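You operate a simulated robot arm through the tools that you are given. There is no shell and no other tool.

You run a simulated robot arm. Do the job below in one go: nothing can be reset, and whatever is moved stays where it is left.

TASK
Load the red card, set its batch number, zero the count, select auto.
Fine: seat it in the black reader and press load.

Only the result counts: the job must be done as asked and must still hold three seconds after the hand-in. Knocking over, shifting, dropping, spilling or breaking anything else fails it.

THE ROBOT
A 7-joint arm with a fingered hand, fixed in place. Base frame: the origin is at the foot of the arm, x ahead of it, y to its left, z up. Lengths are in cm, angles in degrees, forces in N, time in s.
Its first joint turns from -166.0 to 166.0 degrees. Payload 4 kg.
The TCP is the grasp point between the finger pads, 3 cm short of the fingertips. In the tool frame z runs along the fingers and y along their closing line. Largest opening 10.4 cm; the body of the gripper starts 3.5 cm behind the TCP. The gripper is a hand of 4 fingers: y runs from the thumb to the fingers, the wrist lies at [-1.5, -11.3, -19] in the tool frame, and closing takes about 1.5 s.
Orientation is that of the tool frame in the base frame, as [roll, pitch, yaw] about the fixed x, y, z axes, in that order (R = Rz(yaw) Ry(pitch) Rx(roll)). With the fingers straight down and the wrist toward the robot, the tool's x, y and z point along [0, 1, 0], [1, 0, 0] and [0, 0, -1] of the base frame.

THE INTERFACE
- The arm moves only by the tool drive_tool. Its argument "deltas" is a list of rows, each an object of numbers (a shift or turn left out is 0, a gripper value left out holds the last): "x", "y", "z": the shift along the tool's x, y, z in m; "wx", "wy", "wz": the turn, a rotation vector about the tool's x, y, z in degrees. In form: [{"x": .., "y": .., "z": .., "wx": .., "wy": .., "wz": ..}, ...]. A call has 1 to 20 rows; each row shifts and turns the commanded pose from where the row before left it, along the tool's axes as they then stand. "claw" is the finger opening in m, from 0 to 0.104, set as the call begins (left out, the last holds). Rows are played at 5 a second. More than 5 cm and 8.6 degrees between two rows, or a gripper value outside its range, and nothing of the call is played. Where a pose cannot be reached the arm comes as near as it can. A force on the tool above 90 N (or 10 N above the force at the start of the call, whichever is more), or a blocked arm, ends the call early, and 0.2 s more pass. The fingers move at their own pace (about 15.3 cm/s each) and stop on an object; they squeeze with about 26 N. The grip force told is the motor's: it shows also when the fingers shut on nothing. Time passes only in rows, and 0.2 s behind the last, so rows that do not move let the fingers close. The reply holds the time, the measured pose of the TCP, the force on the tool along the base axes, the opening and the grip force, in the units named above and with some noise, with the torque about the TCP (base axes, N m) and any sound that the robot's microphone picked up.
- Cameras (640 x 400 px; columns grow to the right, rows downward): "scene" is fixed at [22.26, 65.37, 169.79]; the picture's right is [-0.92, -0.38, 0.00], its down [-0.14, 0.35, -0.93] and it looks along [0.35, -0.86, -0.37] (base axes); focal length 355 px, centre (320, 200). "wrist" rides on the gripper at [6.1, -9.2, -13] in the tool frame; the picture's right is [-0.81, 0.28, -0.52], its down [-0.53, -0.71, 0.46] and it looks along [-0.24, 0.64, 0.72] (tool axes); focal length 275 px, centre (320, 200). There is no depth. A picture from a camera that has moved, and an enlarged one, comes with that camera's place and axes in the base frame and with its lens. The place of the scene camera against the robot may be out by one fixed shift of up to 1.2 cm in any direction.
- snapshot(camera): a new picture of that camera. No time passes.
- finger_targets(index, middle, ring, thumb_bend, thumb_turn): sets how far each is bent, from 0 (flat) to 1 (curled in); at 0.3 the hand is open as for a grip, at 0.7 the pads meet at the TCP. One left out holds its place. A second passes; each finger stops where it meets its share of the squeeze, and holds until it gets a number again. A gripper value or a shape takes the hand back. It gives what a move gives, with no picture; readings hold the bend of each and the force on the fingers (four entries, about 0 where the hand has none), thumb and palm. thumb_turn goes from beside the hand (0) to across from the fingers (1), as for a grip.
- hand_shape(shape): the hand has 4 fingers and takes this shape, open, in about a second: jaw (thumb against the fingers, like two jaws); tri (thumb and two fingers); tip (a fingertip pinch); poke (one finger out to press); point (the index stretched); flat (the hand flat); cup (the hand cupped); fist (a fist). The gripper value then closes the fingers along that shape, each until it touches; the sizes above hold for jaw. It gives what a move gives, with no picture.
- inspect(camera, box): a new picture of the part [left, top, right, bottom] of that camera's present view, enlarged. No time passes.
- finish_job(): hands the job in; it is judged then, once.

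Places have to be worked out from the pictures, the camera data and where the tool is seen. Open the gripper and draw the arm clear of the work before you hand the job in, unless the task says otherwise.

The tools are called as name(argument=value, ...) on one line, values as JSON. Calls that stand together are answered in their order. drive_tool: Moves the arm, as the interface text tells. Its arguments: {"type":"object","properties":{"deltas":{"type":"array","items":{"type":"object","properties":{"x":{"type":"number"},"y":{"type":"number"},"z":{"type":"number"},"wx":{"type":"number"},"wy":{"type":"number"},"wz":{"type":"number"}}}},"claw":{"type":"number"}},"required":["deltas"]} The other tools are called the same way: hand_shape (shape) gives the hand a shape; finger_targets (index, middle, ring, thumb_bend, thumb_turn) moves the fingers one by one; snapshot (camera) takes a picture; inspect (camera, box) takes an enlarged picture of a part of a camera's view; finish_job () hands the job in.

At the start:

```text
time_s: 0.0
eef_pos: [49.45, -22.53, 149.74]
ee_rot: [-180.0, 0.1, 90.0]
force: [0.7, -0.6, 0.4]
ft_torque: [-0.03, -0.02, 0.0]
opening: 10.38
finger_force: 0.1
shape: jaw
bend: [0.3, 0.3, 0.3, 0.3, 0.98]
finger forces: [0.0, 0.0, 0.1, 0.0, 0.0, 0.0]
```

scene: 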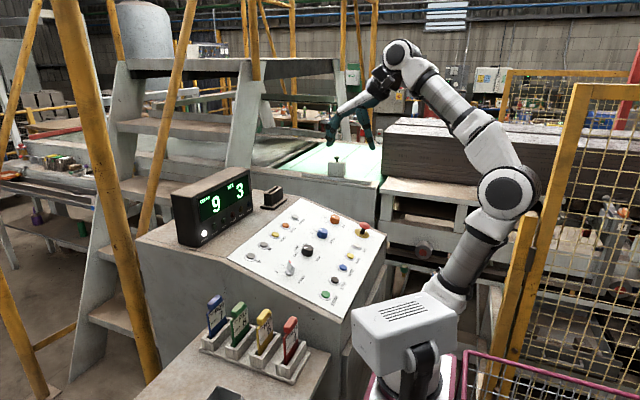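
wrist: 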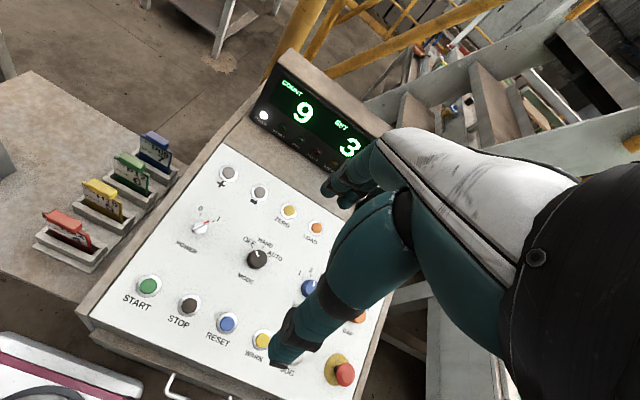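

I'll start by looking closely at the panel, cards and reader from both cameras.

inspect(camera="scene", box=[160, 150, 400, 300])

inspect(camera="scene", box=[180, 270, 340, 400])

inspect(camera="wrist", box=[20, 110, 220, 290])

inspect(camera="wrist", box=[100, 140, 400, 400])

```text
2.67 times, centred on (280, 225) of scene
camera zoom: at [22.26, 65.37, 169.79], right [-0.92, -0.38, 0.0], down [-0.14, 0.35, -0.93], along [0.35, -0.86, -0.37], focal length 947 px, centre (427, 133)
```

zoom: 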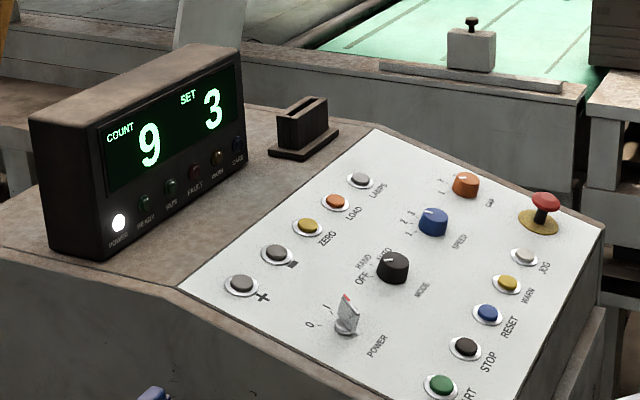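

```text
3.08 times, centred on (260, 335) of scene
camera zoom: at [22.26, 65.37, 169.79], right [-0.92, -0.38, 0.0], down [-0.14, 0.35, -0.93], along [0.35, -0.86, -0.37], focal length 1093 px, centre (505, -215)
```

zoom: 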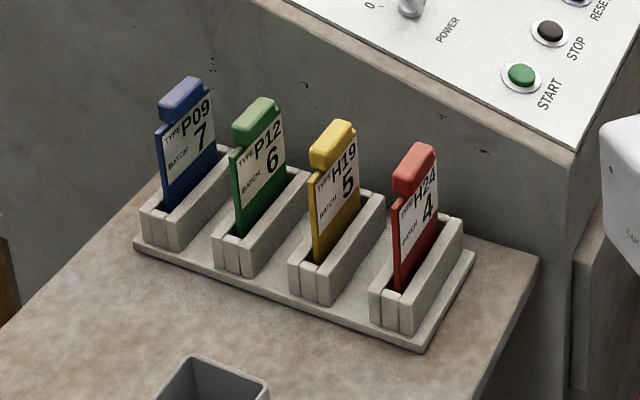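

```text
2.22 times, centred on (120, 200) of wrist
camera zoom: at [40.38, -16.24, 162.89], right [0.28, -0.81, 0.52], down [-0.71, -0.53, -0.46], along [0.64, -0.24, -0.72], focal length 612 px, centre (764, 200)
```

zoom: 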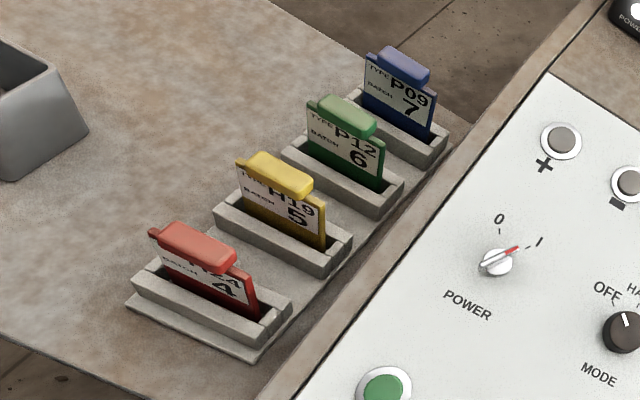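

```text
1.54 times, centred on (250, 270) of wrist
camera zoom: at [40.38, -16.24, 162.89], right [0.28, -0.81, 0.52], down [-0.71, -0.53, -0.46], along [0.64, -0.24, -0.72], focal length 424 px, centre (428, 92)
```

zoom: 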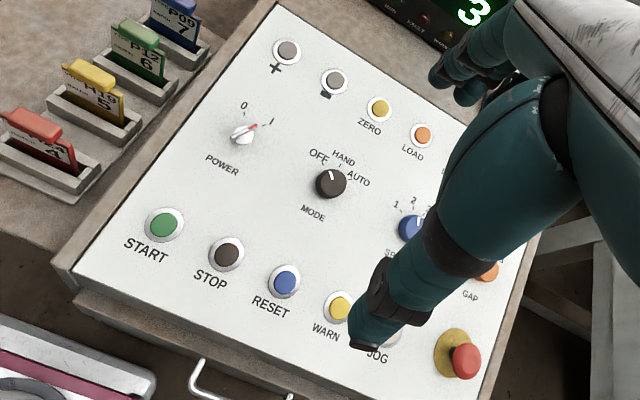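

The red card reads H24, batch 4; the SET display shows 3 and COUNT shows 9, so I expect "+" once, ZERO once, LOAD once, and mode from OFF to AUTO. The reader is hidden behind the hand in the wrist view, so I move the hand 30 cm toward -y at this safe height to see it.

drive_tool(deltas=[{"x": -0.03}, {"x": -0.04}, {"x": -0.04}, {"x": -0.04}, {"x": -0.04}, {"x": -0.04}, {"x": -0.04}, {"x": -0.03}, {}])

snapshot(camera="wrist")

snapshot(camera="scene")

```text
time_s: 2.0
eef_pos: [49.56, -52.56, 149.56]
ee_rot: [-180.0, 0.0, 89.8]
force: [-0.2, 0.5, 0.1]
ft_torque: [0.01, 0.0, -0.01]
opening: 10.39
finger_force: 0.1
shape: jaw
bend: [0.3, 0.3, 0.3, 0.3, 0.98]
finger forces: [0.0, 0.0, 0.1, 0.1, 0.0, 0.0]
```

```text
taken
camera wrist: at [40.41, -46.27, 162.71], right [0.27, -0.81, 0.52], down [-0.71, -0.53, -0.46], along [0.64, -0.24, -0.72], focal length 275 px, centre (320, 200)
```

wrist: 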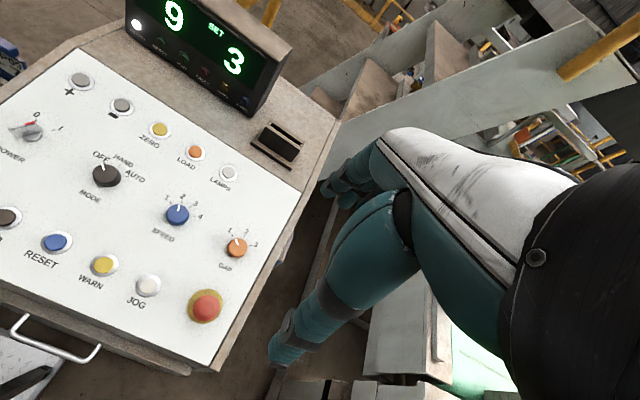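

```text
taken
```

scene: 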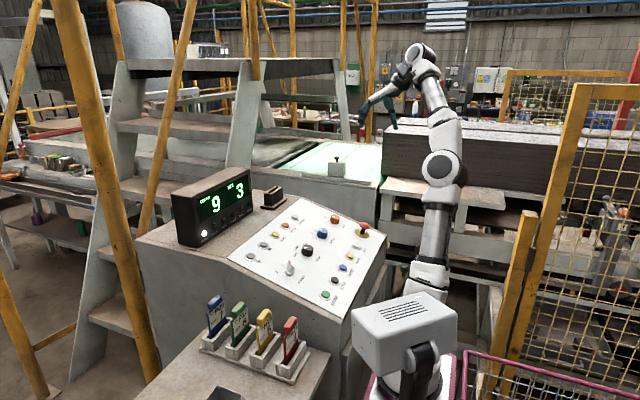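

The reader is now visible at wrist pixel ~(277,147). I'll zoom to measure its slot direction and place.

inspect(camera="wrist", box=[230, 100, 330, 190])

inspect(camera="scene", box=[250, 175, 300, 215])

inspect(camera="wrist", box=[0, 50, 240, 320])

inspect(camera="wrist", box=[110, 0, 300, 110])

```text
4.44 times, centred on (280, 145) of wrist
camera zoom: at [40.41, -46.27, 162.71], right [0.27, -0.81, 0.52], down [-0.71, -0.53, -0.46], along [0.64, -0.24, -0.72], focal length 1224 px, centre (498, 444)
```

zoom: 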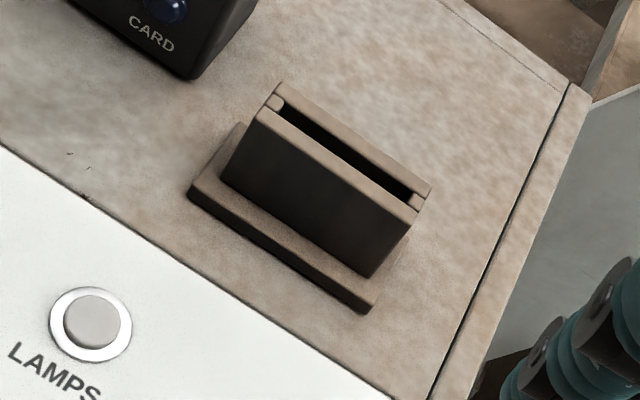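

```text
10.00 times, centred on (275, 195) of scene
camera zoom: at [22.26, 65.37, 169.79], right [-0.92, -0.38, 0.0], down [-0.14, 0.35, -0.93], along [0.35, -0.86, -0.37], focal length 3552 px, centre (770, 250)
```

zoom: 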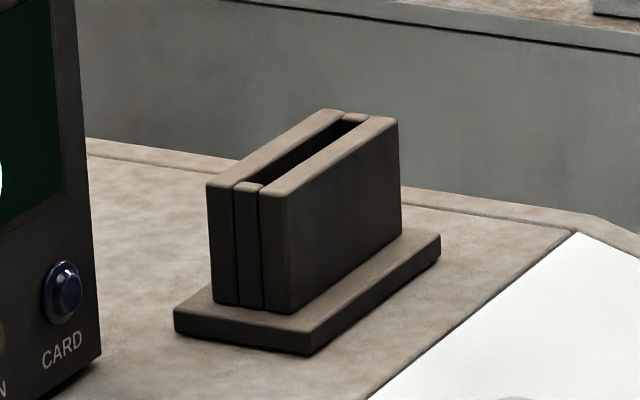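

```text
1.48 times, centred on (120, 185) of wrist
camera zoom: at [40.41, -46.27, 162.71], right [0.27, -0.81, 0.52], down [-0.71, -0.53, -0.46], along [0.64, -0.24, -0.72], focal length 408 px, centre (616, 222)
```

zoom: 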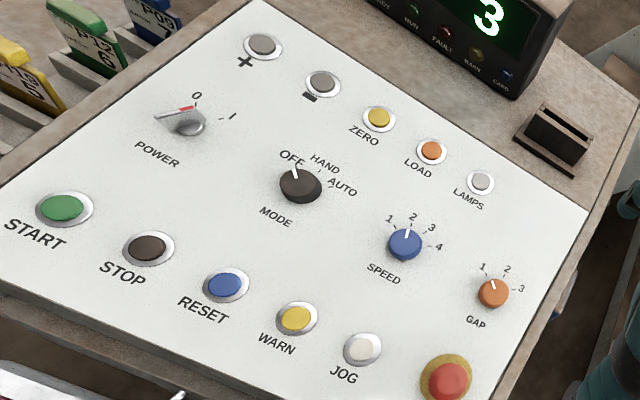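

```text
3.37 times, centred on (205, 55) of wrist
camera zoom: at [40.41, -46.27, 162.71], right [0.27, -0.81, 0.52], down [-0.71, -0.53, -0.46], along [0.64, -0.24, -0.72], focal length 927 px, centre (707, 688)
```

zoom: 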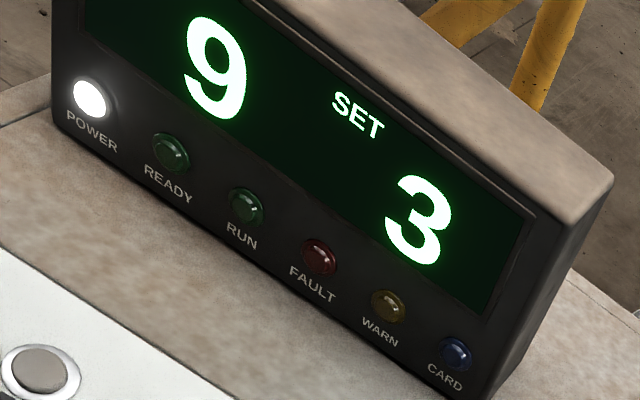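

The slot runs along base y, centred near [87.3, -47, 122], about 99 cm from the base axis, which is near the reach limit. I'll test reach there with the empty hand, staying well above the reader.

drive_tool(deltas=[{"y": 0.04, "x": 0.006}, {"y": 0.04, "x": 0.006}, {"y": 0.04, "x": 0.006}, {"y": 0.04, "x": 0.006}, {"y": 0.04, "x": 0.006}, {"y": 0.04, "x": 0.006}, {"y": 0.04, "x": 0.006}, {"y": 0.04, "x": 0.006}, {"y": 0.04, "x": 0.006}, {"y": 0.016}, {"z": 0.03}, {"z": 0.03}, {"z": 0.02}, {}, {}])

snapshot(camera="scene")

snapshot(camera="wrist")

```text
time_s: 5.2
eef_pos: [79.44, -42.83, 137.09]
ee_rot: [-180.0, 0.0, 90.0]
force: [0.0, 0.1, 0.1]
ft_torque: [0.02, 0.0, 0.01]
opening: 10.39
finger_force: 0.0
shape: jaw
bend: [0.3, 0.3, 0.3, 0.3, 0.98]
finger forces: [0.1, 0.0, 0.0, 0.0, 0.1, 0.0]
out of reach, approached as far as the arm can: row 3, 4, 5, 6, 7, 8, 9, 10
```

```text
taken
```

scene: 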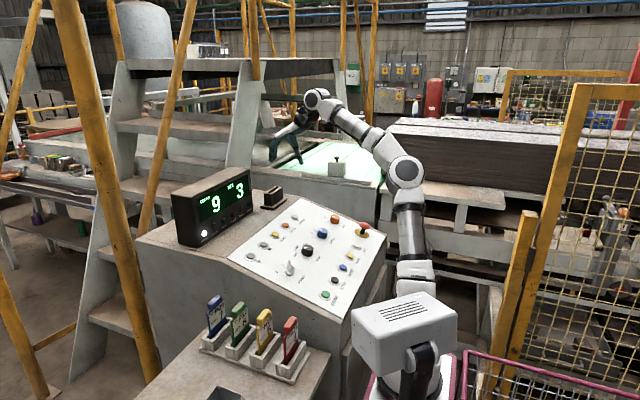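

```text
taken
camera wrist: at [70.22, -36.43, 150.21], right [0.28, -0.81, 0.52], down [-0.71, -0.53, -0.46], along [0.64, -0.24, -0.72], focal length 275 px, centre (320, 200)
```

wrist: 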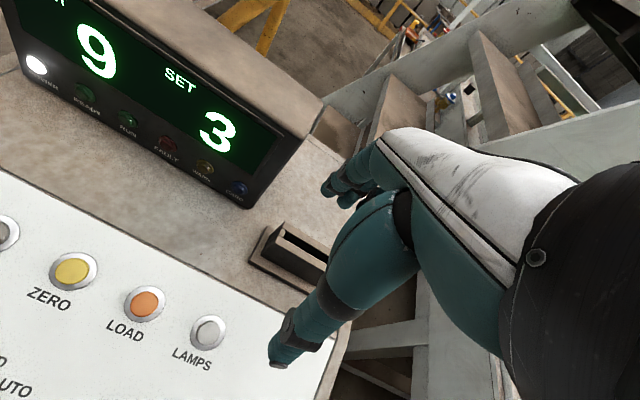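

The arm stopped at [79.4, -42.8, 137] and reported some rows out of reach at the greater height. I'll test whether it can go further out from here at this lower height, still 12+ cm above the reader.

drive_tool(deltas=[{"y": 0.01, "x": -0.01}, {"y": 0.01, "x": -0.01}, {"y": 0.01, "x": -0.01}, {"y": 0.01, "x": -0.01}, {"y": 0.01}, {"y": 0.01}, {"y": 0.01}, {}])

snapshot(camera="scene")

snapshot(camera="wrist")

```text
time_s: 7.0
eef_pos: [86.26, -46.67, 136.59]
ee_rot: [-179.9, -0.1, 90.0]
force: [-0.2, 0.0, 0.5]
ft_torque: [0.0, 0.01, -0.02]
opening: 10.42
finger_force: 0.1
shape: jaw
bend: [0.3, 0.3, 0.3, 0.3, 0.98]
finger forces: [0.1, 0.1, 0.1, 0.1, 0.0, 0.0]
out of reach, approached as far as the arm can: row 7
```

```text
taken
```

scene: 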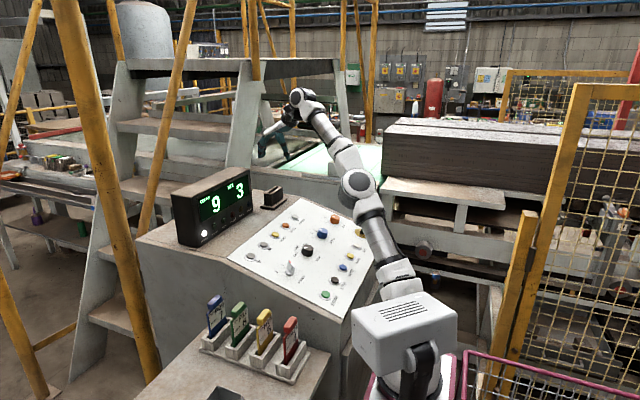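

```text
taken
camera wrist: at [77.18, -40.31, 149.78], right [0.28, -0.81, 0.52], down [-0.71, -0.53, -0.46], along [0.64, -0.24, -0.72], focal length 275 px, centre (320, 200)
```

wrist: 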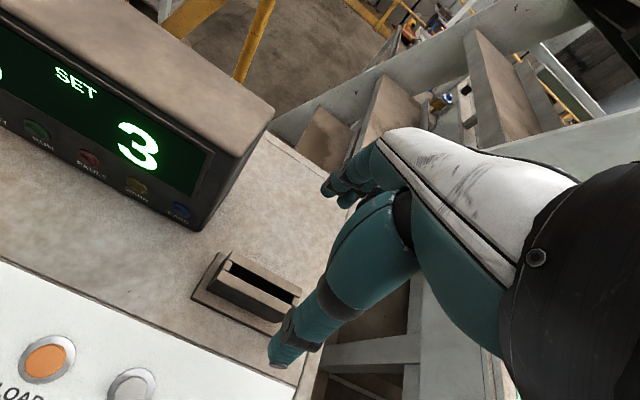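

The arm reaches [86.3, -46.7, 136.6], so the reader should be reachable, more so lower down. I'll zoom on the reader from here for a better measurement.

inspect(camera="wrist", box=[180, 240, 320, 330])

inspect(camera="scene", box=[230, 80, 330, 220])

```text
4.44 times, centred on (250, 285) of wrist
camera zoom: at [77.18, -40.31, 149.78], right [0.28, -0.81, 0.52], down [-0.71, -0.53, -0.46], along [0.64, -0.24, -0.72], focal length 1224 px, centre (631, -178)
```

zoom: 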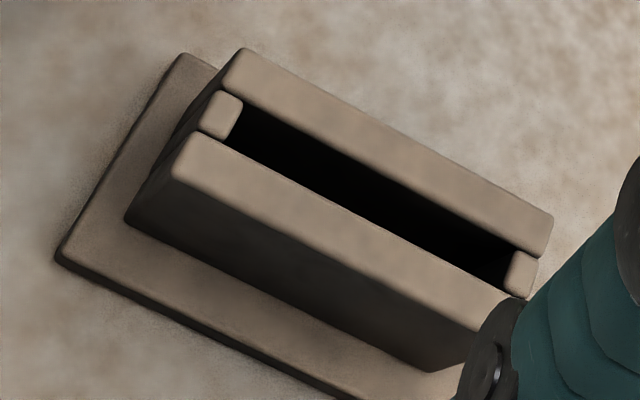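

```text
2.86 times, centred on (280, 150) of scene
camera zoom: at [22.26, 65.37, 169.79], right [-0.92, -0.38, 0.0], down [-0.14, 0.35, -0.93], along [0.35, -0.86, -0.37], focal length 1015 px, centre (434, 343)
```

zoom: 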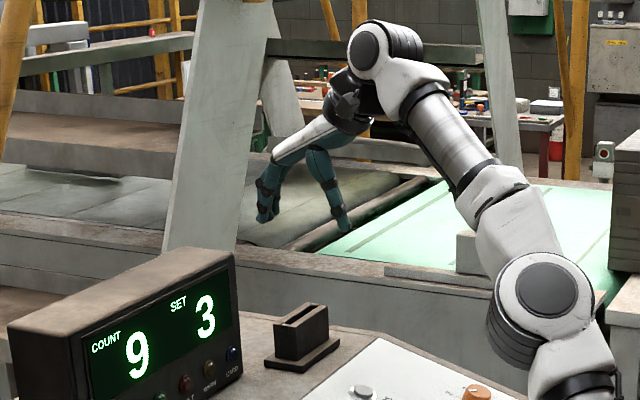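

Two wrist views agree: slot centre ≈ [88.0, -47.2, 121.2], gap about 1 cm, inner length about 7.5 cm along y. Next I retract in x and swing over to look at the red card from above.

drive_tool(deltas=[{"y": -0.04}, {"y": -0.04}, {"y": -0.04}, {"y": -0.04}, {"y": -0.04}, {"y": -0.04}, {"y": -0.04}, {"y": -0.04}, {"x": 0.04}, {"x": 0.04}, {"x": 0.04}, {"x": 0.04}, {"x": 0.04}, {"x": 0.04}, {"x": 0.04}, {"x": 0.04}, {"x": 0.04}, {"x": 0.04}, {"x": 0.04}])

drive_tool(deltas=[{"x": 0.03}, {"x": 0.03}, {"z": 0.03}, {"z": 0.03}, {}, {}])

snapshot(camera="wrist")

snapshot(camera="scene")

```text
time_s: 11.0
eef_pos: [53.95, -2.51, 136.78]
ee_rot: [179.9, 0.0, 90.0]
force: [-1.0, -0.5, 0.7]
ft_torque: [0.02, 0.01, 0.02]
opening: 10.39
finger_force: 0.1
shape: jaw
bend: [0.3, 0.3, 0.3, 0.3, 0.98]
finger forces: [0.0, 0.0, 0.0, 0.0, 0.0, 0.0]
```

```text
time_s: 12.4
eef_pos: [53.96, 3.48, 130.61]
ee_rot: [-180.0, 0.0, 90.1]
force: [0.3, 0.9, -0.2]
ft_torque: [-0.01, 0.01, 0.03]
opening: 10.41
finger_force: 0.0
shape: jaw
bend: [0.3, 0.3, 0.3, 0.3, 0.98]
finger forces: [0.0, 0.0, 0.0, 0.0, 0.0, 0.0]
```

```text
taken
camera wrist: at [44.79, 9.62, 143.85], right [0.28, -0.81, 0.52], down [-0.71, -0.53, -0.46], along [0.64, -0.24, -0.72], focal length 275 px, centre (320, 200)
```

wrist: 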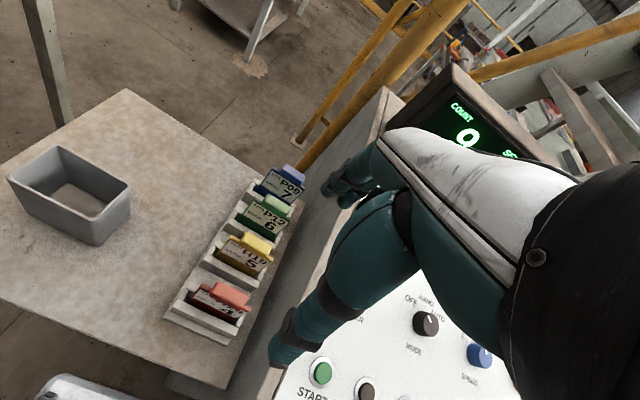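

```text
taken
```

scene: 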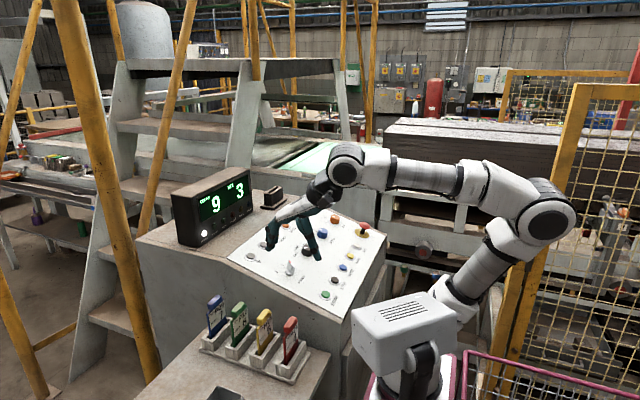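

The red card is now visible at wrist pixel ~(222,297). I zoom in to measure its handle and orientation.

inspect(camera="wrist", box=[160, 250, 280, 350])

inspect(camera="scene", box=[255, 305, 335, 390])

```text
4.00 times, centred on (220, 300) of wrist
camera zoom: at [44.79, 9.62, 143.85], right [0.28, -0.81, 0.52], down [-0.71, -0.53, -0.46], along [0.64, -0.24, -0.72], focal length 1101 px, centre (720, -200)
```

zoom: 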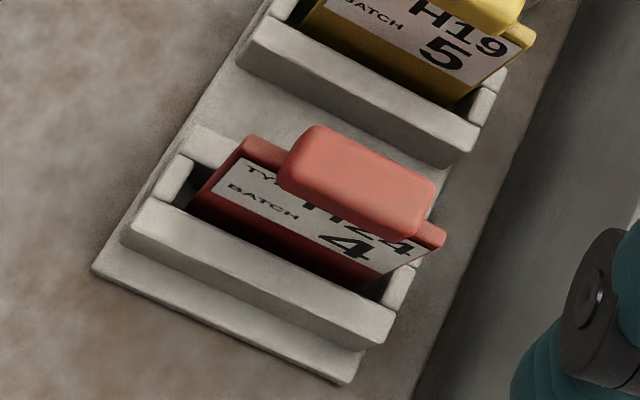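

```text
4.71 times, centred on (295, 348) of scene
camera zoom: at [22.26, 65.37, 169.79], right [-0.92, -0.38, 0.0], down [-0.14, 0.35, -0.93], along [0.35, -0.86, -0.37], focal length 1671 px, centre (438, -494)
```

zoom: 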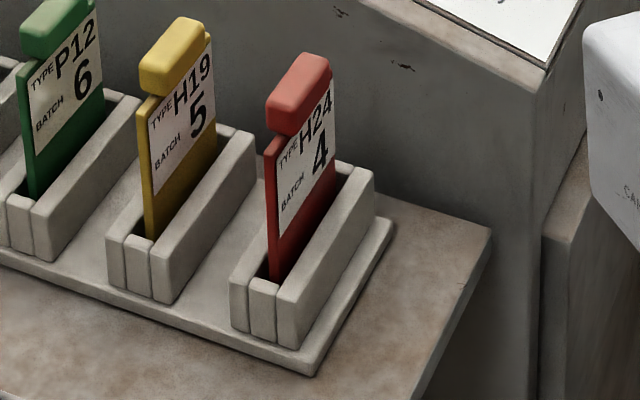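

Card plane is along y at x≈54.8, body y 1.1–7.9, handle ~1.6 cm thick, 4.2 cm wide, top at z≈110.3, and it stands well clear of its holder. I narrow the fingers to 5 cm and go down to just above it to check alignment.

drive_tool(deltas=[{"x": 0.009, "y": 0.008}, {}, {"z": 0.03}, {"z": 0.03}, {"z": 0.03}, {"z": 0.02}, {"z": 0.01}, {}, {}], claw=0.05)

snapshot(camera="wrist")

inspect(camera="scene", box=[230, 230, 390, 390])

```text
time_s: 14.4
eef_pos: [54.76, 4.56, 118.58]
ee_rot: [180.0, 0.1, 90.1]
force: [-0.1, -0.2, -0.1]
ft_torque: [-0.01, 0.02, -0.01]
opening: 5.05
finger_force: 0.1
shape: jaw
bend: [0.74, 0.45, 0.42, 0.7, 1.0]
finger forces: [0.0, 0.0, 0.1, 0.0, 0.0, 0.1]
```

```text
taken
camera wrist: at [45.58, 10.79, 131.78], right [0.28, -0.81, 0.52], down [-0.71, -0.53, -0.46], along [0.64, -0.24, -0.72], focal length 275 px, centre (320, 200)
```

wrist: 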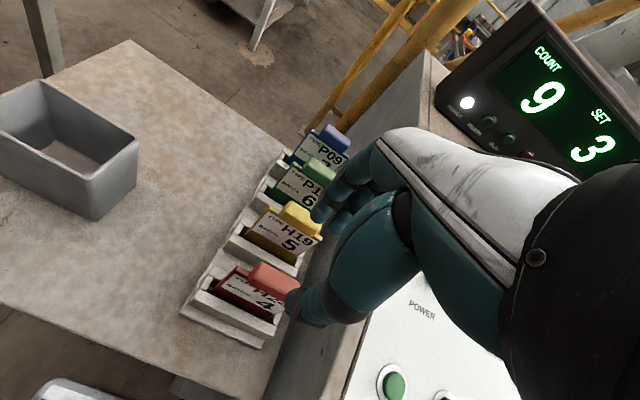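

```text
2.50 times, centred on (310, 310) of scene
camera zoom: at [22.26, 65.37, 169.79], right [-0.92, -0.38, 0.0], down [-0.14, 0.35, -0.93], along [0.35, -0.86, -0.37], focal length 888 px, centre (345, -75)
```

zoom: 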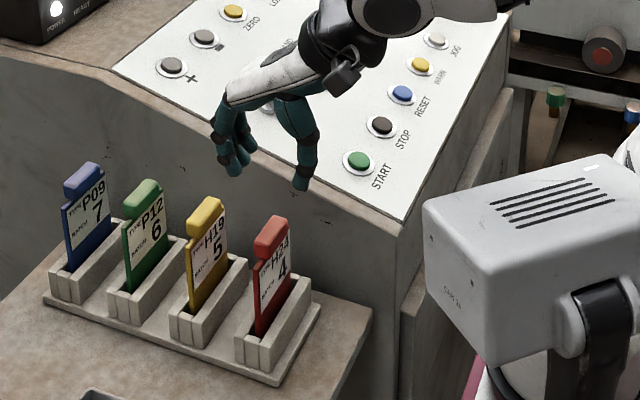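

The bends are uneven (index and thumb more bent than the others), so I zoom on the hand to see the finger layout relative to the card before going further.

inspect(camera="wrist", box=[200, 120, 440, 340])

inspect(camera="scene", box=[275, 225, 385, 315])

```text
1.82 times, centred on (320, 230) of wrist
camera zoom: at [45.58, 10.79, 131.78], right [0.28, -0.81, 0.52], down [-0.71, -0.53, -0.46], along [0.64, -0.24, -0.72], focal length 500 px, centre (320, 146)
```

zoom: 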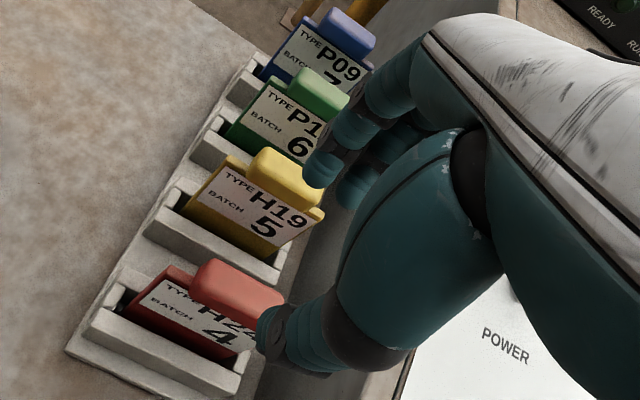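

```text
4.44 times, centred on (330, 270) of scene
camera zoom: at [22.26, 65.37, 169.79], right [-0.92, -0.38, 0.0], down [-0.14, 0.35, -0.93], along [0.35, -0.86, -0.37], focal length 1578 px, centre (276, -111)
```

zoom: 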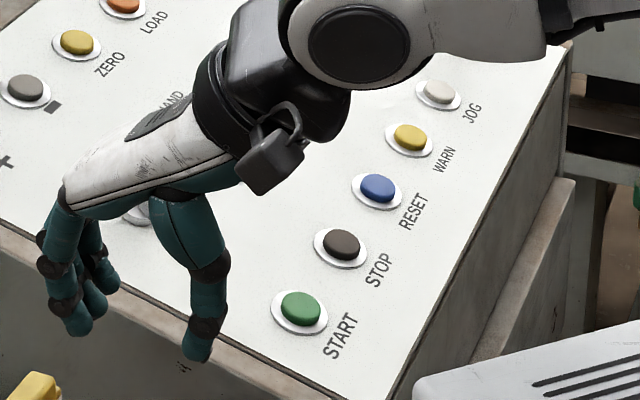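

The thumb and fingers straddle the red handle correctly (pad line projected at x≈54.8, y≈4.6). I go down 9.5 cm so the pads are level with the handle, still open.

drive_tool(deltas=[{"z": 0.02, "x": -0.001}, {"z": 0.02}, {"z": 0.02}, {"z": 0.015}, {"z": 0.01}, {"z": 0.01}, {}, {}])

inspect(camera="wrist", box=[200, 120, 440, 340])

inspect(camera="scene", box=[240, 260, 360, 390])

```text
time_s: 16.2
eef_pos: [54.91, 4.16, 109.07]
ee_rot: [-180.0, 0.0, 90.0]
force: [-0.5, -1.1, -0.2]
ft_torque: [0.01, 0.01, 0.0]
opening: 5.04
finger_force: 0.1
shape: jaw
bend: [0.74, 0.45, 0.42, 0.7, 1.0]
finger forces: [0.0, 0.0, 0.1, 0.0, 0.0, 0.0]
```

```text
1.82 times, centred on (320, 230) of wrist
camera zoom: at [45.79, 10.53, 122.2], right [0.28, -0.81, 0.52], down [-0.71, -0.53, -0.46], along [0.64, -0.24, -0.72], focal length 500 px, centre (320, 146)
```

zoom: 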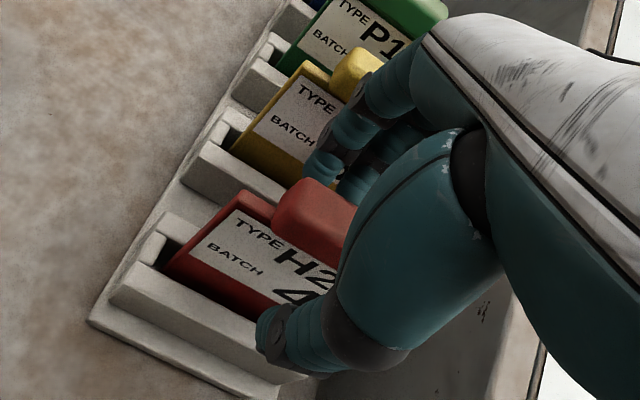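

```text
3.08 times, centred on (300, 325) of scene
camera zoom: at [22.26, 65.37, 169.79], right [-0.92, -0.38, 0.0], down [-0.14, 0.35, -0.93], along [0.35, -0.86, -0.37], focal length 1093 px, centre (382, -185)
```

zoom: 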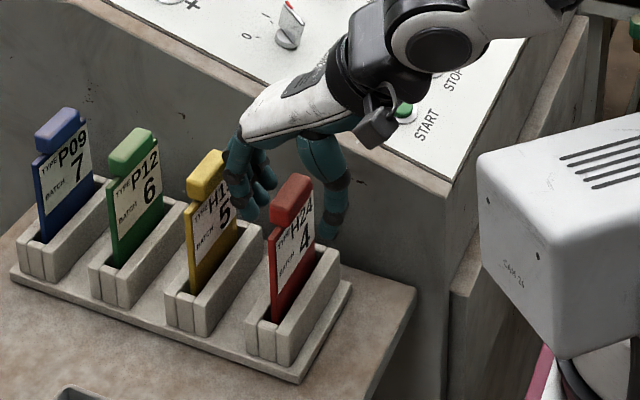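

The pads are level with the red handle, with thumb on the near side and fingers on the far side, nothing touching yet. Now I close on the handle and let the grip settle.

drive_tool(deltas=[{}, {}, {}, {}, {}, {}, {}, {}, {}, {}], claw=0.0)

inspect(camera="wrist", box=[200, 120, 440, 340])

inspect(camera="scene", box=[240, 260, 360, 390])

```text
time_s: 18.4
eef_pos: [54.99, 4.23, 109.08]
ee_rot: [-180.0, 0.0, 89.9]
force: [2.2, 0.3, -0.9]
ft_torque: [-0.03, -0.15, 0.03]
opening: 1.14
finger_force: 25.7
shape: jaw
bend: [0.73, 0.71, 0.71, 0.76, 1.0]
finger forces: [12.0, 7.1, 2.8, 0.1, 20.9, 0.1]
```

```text
1.82 times, centred on (320, 230) of wrist
camera zoom: at [45.79, 10.54, 122.21], right [0.28, -0.81, 0.52], down [-0.71, -0.53, -0.46], along [0.64, -0.24, -0.72], focal length 500 px, centre (320, 146)
```

zoom: 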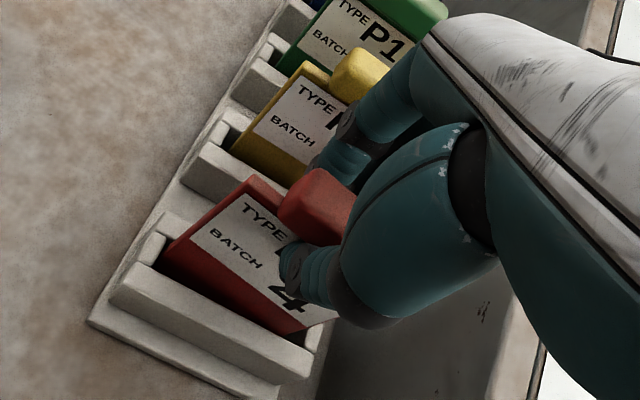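

```text
3.08 times, centred on (300, 325) of scene
camera zoom: at [22.26, 65.37, 169.79], right [-0.92, -0.38, 0.0], down [-0.14, 0.35, -0.93], along [0.35, -0.86, -0.37], focal length 1093 px, centre (382, -185)
```

zoom: 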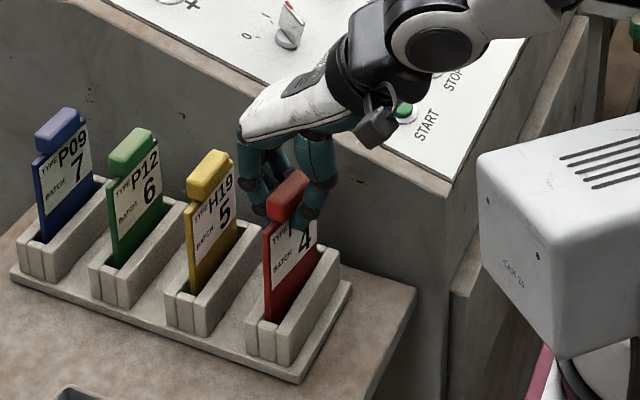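

All three fingers and the thumb hold the handle (25.7 N). I lift straight up slowly to clear the holder and look.

drive_tool(deltas=[{"z": -0.005}, {"z": -0.01}, {"z": -0.01}, {"z": -0.01}, {"z": -0.01}, {"z": -0.01}, {"z": -0.015}, {"z": -0.02}, {"z": -0.02}, {"z": -0.02}, {}, {}])

inspect(camera="wrist", box=[120, 120, 440, 340])

inspect(camera="scene", box=[240, 200, 400, 390])

```text
time_s: 21.0
eef_pos: [54.95, 4.35, 122.2]
ee_rot: [180.0, -0.1, 90.0]
force: [0.0, -0.2, -0.2]
ft_torque: [-0.01, -0.02, -0.02]
opening: 1.2
finger_force: 26.1
shape: jaw
bend: [0.73, 0.71, 0.7, 0.77, 1.0]
finger forces: [12.2, 5.5, 2.6, 0.0, 20.7, 0.0]
```

```text
1.82 times, centred on (280, 230) of wrist
camera zoom: at [45.78, 10.61, 135.36], right [0.28, -0.81, 0.52], down [-0.71, -0.53, -0.46], along [0.64, -0.24, -0.72], focal length 500 px, centre (393, 146)
```

zoom: 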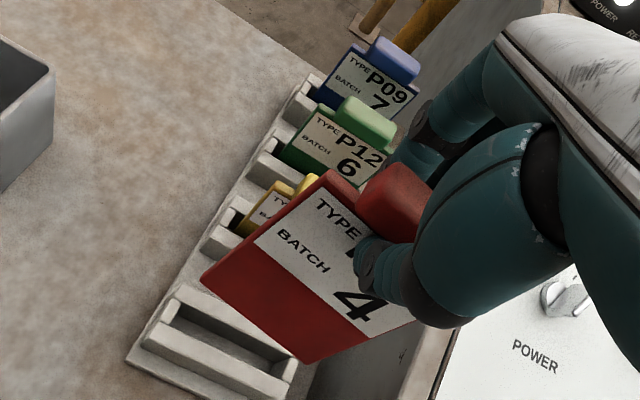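

```text
2.11 times, centred on (320, 295) of scene
camera zoom: at [22.26, 65.37, 169.79], right [-0.92, -0.38, 0.0], down [-0.14, 0.35, -0.93], along [0.35, -0.86, -0.37], focal length 748 px, centre (320, 0)
```

zoom: 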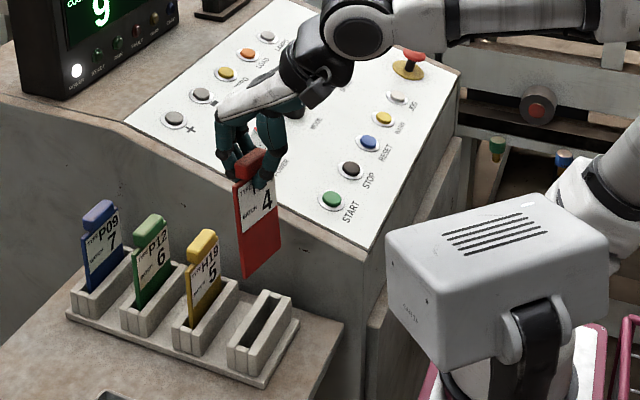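

The red card is out and held, but the bottom edge suggests it yawed about 12–16° in the grip. I zoom in to measure this twist.

inspect(camera="wrist", box=[205, 190, 345, 330])

inspect(camera="scene", box=[260, 250, 330, 350])

```text
2.86 times, centred on (275, 260) of wrist
camera zoom: at [45.78, 10.61, 135.36], right [0.28, -0.81, 0.52], down [-0.71, -0.53, -0.46], along [0.64, -0.24, -0.72], focal length 786 px, centre (449, 29)
```

zoom: 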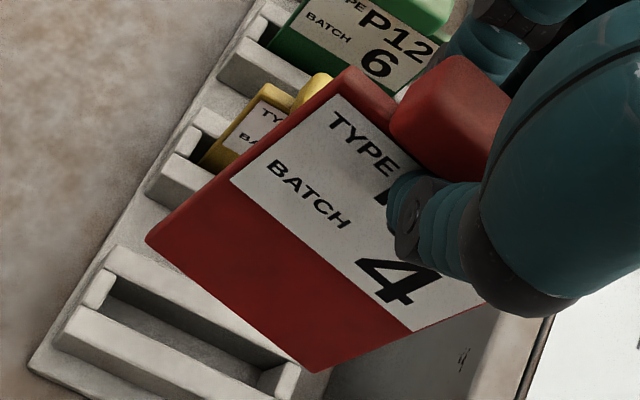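

```text
4.00 times, centred on (295, 300) of scene
camera zoom: at [22.26, 65.37, 169.79], right [-0.92, -0.38, 0.0], down [-0.14, 0.35, -0.93], along [0.35, -0.86, -0.37], focal length 1421 px, centre (420, -200)
```

zoom: 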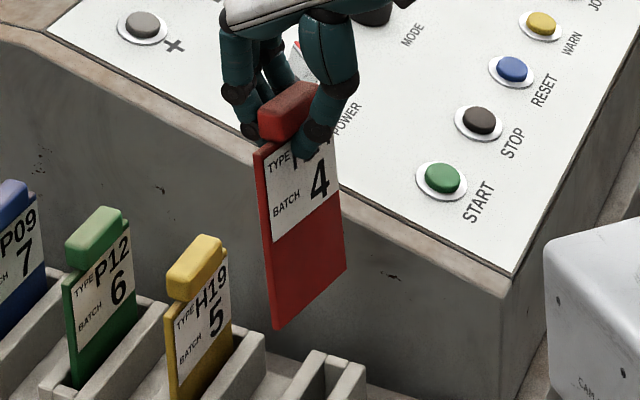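

Triangulating the card corners gives roughly: yaw -10°, top leaning +x by ~6.5° and toward -y by ~4.5°. I lift to z≈136 and rotate the hand by the inverse so the card stands upright and parallel to the slot.

drive_tool(deltas=[{"z": -0.02}, {"z": -0.02}, {"z": -0.03}, {"z": -0.03}, {"z": -0.02}, {"z": -0.02}, {}, {"wx": -1.7, "wy": -1.1, "wz": -2.4}, {"wx": -1.7, "wy": -1.1, "wz": -2.4}, {"wx": -1.7, "wy": -1.1, "wz": -2.4}, {"wx": -1.6, "wy": -1.1, "wz": -2.4}, {}, {}])

inspect(camera="wrist", box=[205, 190, 345, 330])

snapshot(camera="scene")

```text
time_s: 23.8
eef_pos: [54.88, 4.46, 136.15]
ee_rot: [173.7, 4.9, 99.5]
force: [-0.1, 0.0, -0.6]
ft_torque: [0.01, 0.02, 0.03]
opening: 1.18
finger_force: 26.3
shape: jaw
bend: [0.73, 0.71, 0.7, 0.77, 1.0]
finger forces: [12.0, 5.4, 2.7, 0.0, 21.5, 0.1]
```

```text
2.86 times, centred on (275, 260) of wrist
camera zoom: at [43.35, 9.87, 147.6], right [0.34, -0.72, 0.61], down [-0.56, -0.68, -0.48], along [0.76, -0.18, -0.63], focal length 786 px, centre (449, 29)
```

zoom: 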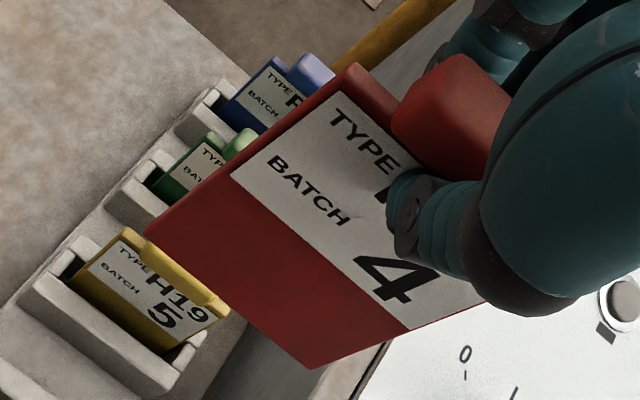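

```text
taken
```

scene: 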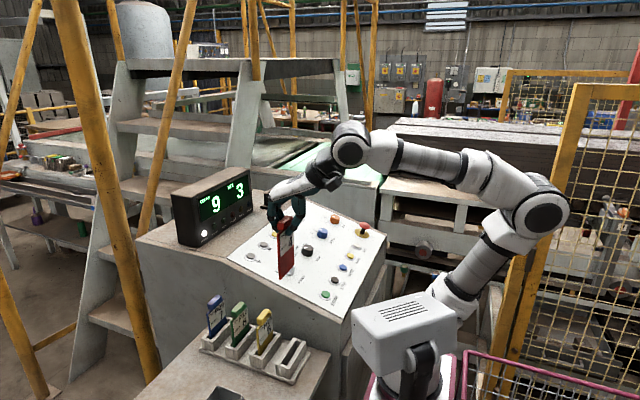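

The card stayed rigid in the grip through the rotation. I check its verticality and heading in the scene view.

inspect(camera="scene", box=[250, 190, 330, 290])

```text
4.00 times, centred on (290, 240) of scene
camera zoom: at [22.26, 65.37, 169.79], right [-0.92, -0.38, 0.0], down [-0.14, 0.35, -0.93], along [0.35, -0.86, -0.37], focal length 1421 px, centre (440, 40)
```

zoom: 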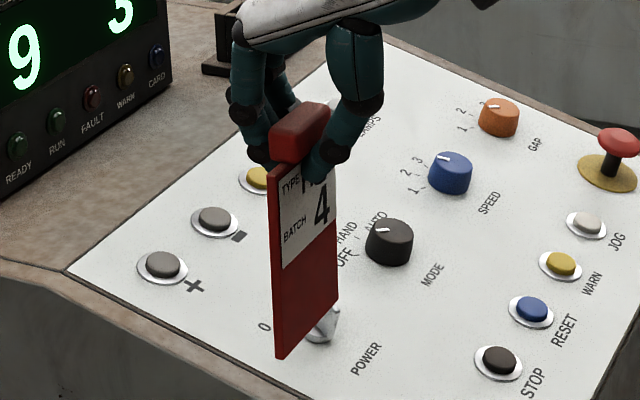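

I need sharper corner positions, so I zoom more on the card in the scene view.

inspect(camera="scene", box=[280, 218, 304, 234])

inspect(camera="scene", box=[265, 245, 317, 285])

inspect(camera="wrist", box=[205, 240, 295, 325])

```text
16.00 times, centred on (292, 226) of scene
camera zoom: at [22.26, 65.37, 169.79], right [-0.92, -0.38, 0.0], down [-0.14, 0.35, -0.93], along [0.35, -0.86, -0.37], focal length 5683 px, centre (768, -216)
```

zoom: 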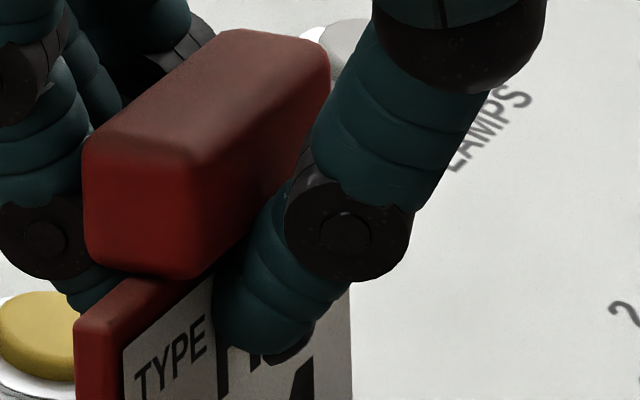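

```text
10.00 times, centred on (291, 265) of scene
camera zoom: at [22.26, 65.37, 169.79], right [-0.92, -0.38, 0.0], down [-0.14, 0.35, -0.93], along [0.35, -0.86, -0.37], focal length 3552 px, centre (610, -450)
```

zoom: 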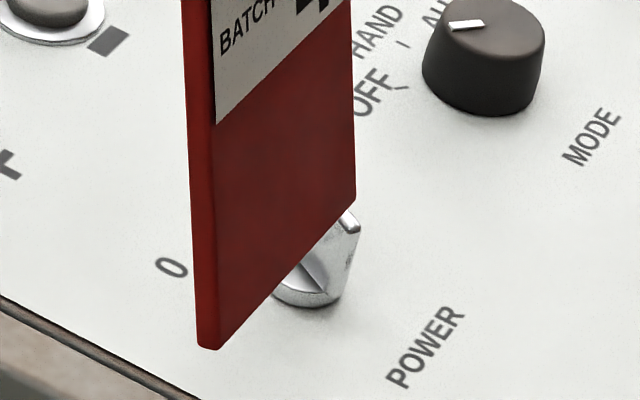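

```text
4.71 times, centred on (250, 282) of wrist
camera zoom: at [43.35, 9.87, 147.6], right [0.34, -0.72, 0.61], down [-0.56, -0.68, -0.48], along [0.76, -0.18, -0.63], focal length 1295 px, centre (649, -188)
```

zoom: 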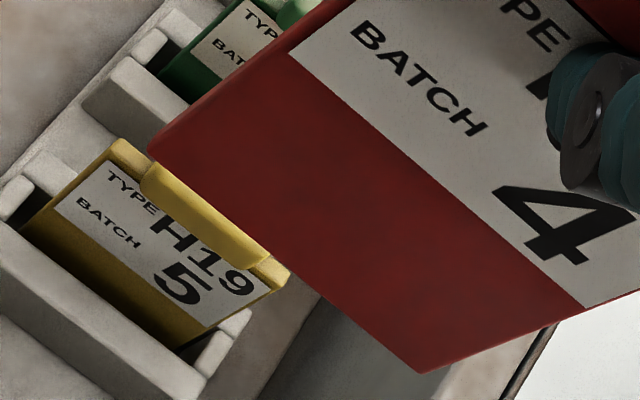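

With the refined corners, the card is now level and parallel to y (within ~1°), with its bottom centre about 12.4 cm below and +0.3 cm in x from the reported TCP. I trim the lean by 0.8° and carry it across in y at this height, in base-frame straight lines.

drive_tool(deltas=[{"wx": 0.8}, {"x": -0.0197, "y": -0.0034, "z": 0.0014}, {"x": -0.0295, "y": -0.0052, "z": 0.002}, {"x": -0.0295, "y": -0.0052, "z": 0.002}, {"x": -0.0295, "y": -0.0052, "z": 0.002}, {"x": -0.0295, "y": -0.0052, "z": 0.002}, {"x": -0.0295, "y": -0.0052, "z": 0.002}, {"x": -0.0295, "y": -0.0052, "z": 0.002}, {"x": -0.0295, "y": -0.0052, "z": 0.002}, {"x": -0.0295, "y": -0.0052, "z": 0.002}, {"x": -0.0295, "y": -0.0052, "z": 0.002}, {"x": -0.0295, "y": -0.0052, "z": 0.002}, {"x": -0.0295, "y": -0.0052, "z": 0.002}, {"x": -0.0295, "y": -0.0052, "z": 0.002}, {"x": -0.0295, "y": -0.0052, "z": 0.002}, {"x": -0.0295, "y": -0.0052, "z": 0.002}, {"x": -0.0295, "y": -0.0052, "z": 0.002}, {"x": -0.0295, "y": -0.0052, "z": 0.002}, {"x": -0.0197, "y": -0.0034, "z": 0.0014}, {}])

snapshot(camera="scene")

snapshot(camera="wrist")

```text
time_s: 28.0
eef_pos: [54.54, -47.65, 136.13]
ee_rot: [174.6, 5.0, 99.3]
force: [0.2, -0.1, -0.1]
ft_torque: [0.02, -0.02, -0.04]
opening: 1.2
finger_force: 25.2
shape: jaw
bend: [0.73, 0.71, 0.7, 0.77, 1.0]
finger forces: [12.0, 5.8, 2.0, 0.0, 21.4, 0.0]
```

```text
taken
```

scene: 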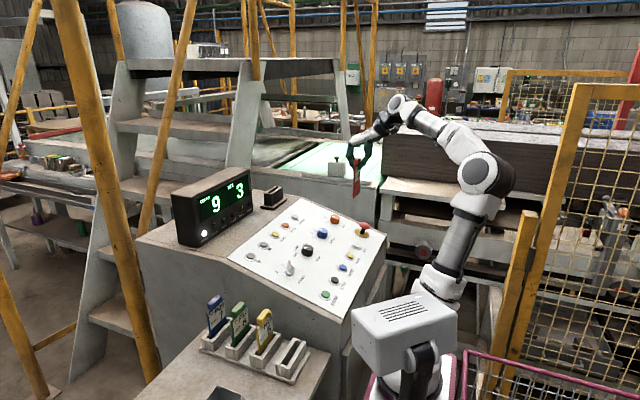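

```text
taken
camera wrist: at [43.17, -42.11, 147.8], right [0.35, -0.71, 0.61], down [-0.56, -0.68, -0.47], along [0.75, -0.18, -0.64], focal length 275 px, centre (320, 200)
```

wrist: 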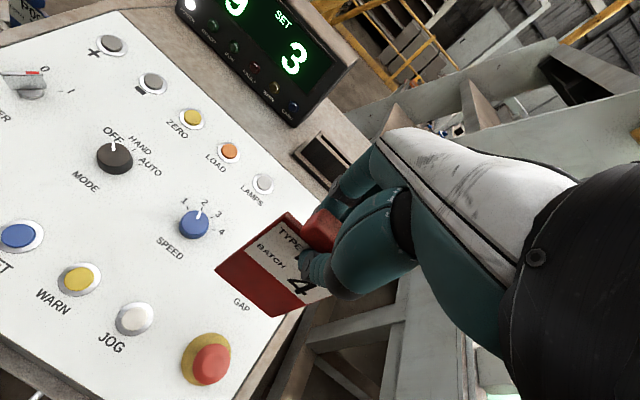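

The card is steady in hand. Now I move +x about 29 cm to stop just short of the reader, with the card bottom ~2.5 cm above the reader top.

drive_tool(deltas=[{"x": -0.0024, "y": 0.0151, "z": 0.0016}, {"x": -0.00475, "y": 0.02895, "z": 0.00315}, {"x": -0.00475, "y": 0.02895, "z": 0.00315}, {"x": -0.00475, "y": 0.02895, "z": 0.00315}, {"x": -0.00475, "y": 0.02895, "z": 0.00315}, {"x": -0.00475, "y": 0.02895, "z": 0.00315}, {"x": -0.00475, "y": 0.02895, "z": 0.00315}, {"x": -0.00475, "y": 0.02895, "z": 0.00315}, {"x": -0.00475, "y": 0.02895, "z": 0.00315}, {"x": -0.00475, "y": 0.02895, "z": 0.00315}, {"x": 0.0, "y": 0.0149, "z": 0.0014}, {}, {}])

snapshot(camera="wrist")

inspect(camera="scene", box=[235, 130, 325, 220])

```text
time_s: 30.8
eef_pos: [84.21, -47.43, 136.3]
ee_rot: [174.4, 4.8, 99.3]
force: [0.2, 0.3, -0.5]
ft_torque: [-0.01, 0.03, -0.01]
opening: 1.17
finger_force: 26.1
shape: jaw
bend: [0.73, 0.71, 0.7, 0.77, 1.0]
finger forces: [11.8, 6.1, 2.2, 0.0, 21.6, 0.0]
```

```text
taken
camera wrist: at [72.81, -41.9, 147.98], right [0.34, -0.71, 0.61], down [-0.56, -0.68, -0.47], along [0.75, -0.18, -0.64], focal length 275 px, centre (320, 200)
```

wrist: 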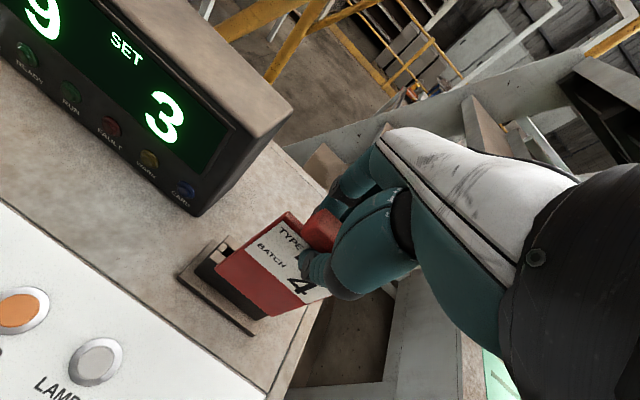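

```text
4.44 times, centred on (280, 175) of scene
camera zoom: at [22.26, 65.37, 169.79], right [-0.92, -0.38, 0.0], down [-0.14, 0.35, -0.93], along [0.35, -0.86, -0.37], focal length 1578 px, centre (498, 311)
```

zoom: 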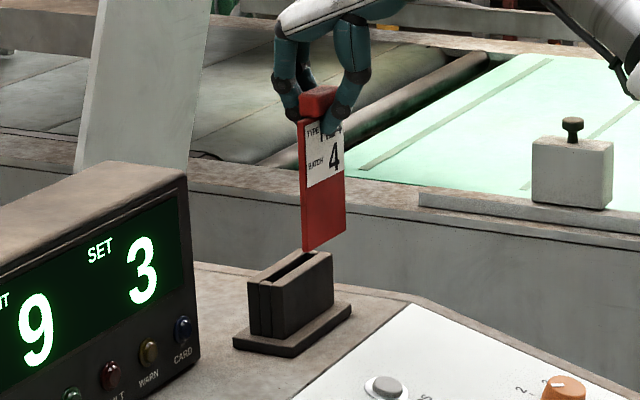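

Both card and reader are in both views now. I zoom in to measure the remaining offset between the card's bottom edge and the slot.

inspect(camera="scene", box=[260, 175, 320, 215])

inspect(camera="wrist", box=[170, 200, 330, 345])

```text
10.00 times, centred on (290, 195) of scene
camera zoom: at [22.26, 65.37, 169.79], right [-0.92, -0.38, 0.0], down [-0.14, 0.35, -0.93], along [0.35, -0.86, -0.37], focal length 3552 px, centre (620, 250)
```

zoom: 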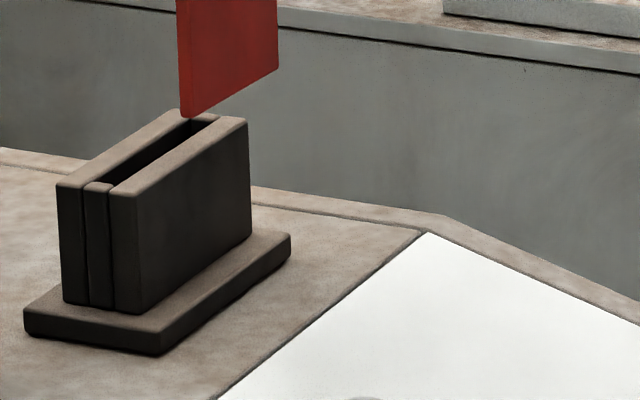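

```text
2.76 times, centred on (250, 272) of wrist
camera zoom: at [72.81, -41.9, 147.98], right [0.34, -0.71, 0.61], down [-0.56, -0.68, -0.47], along [0.75, -0.18, -0.64], focal length 759 px, centre (513, 0)
```

zoom: 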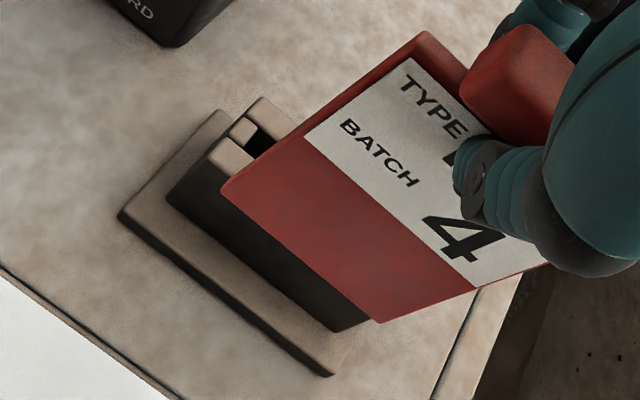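

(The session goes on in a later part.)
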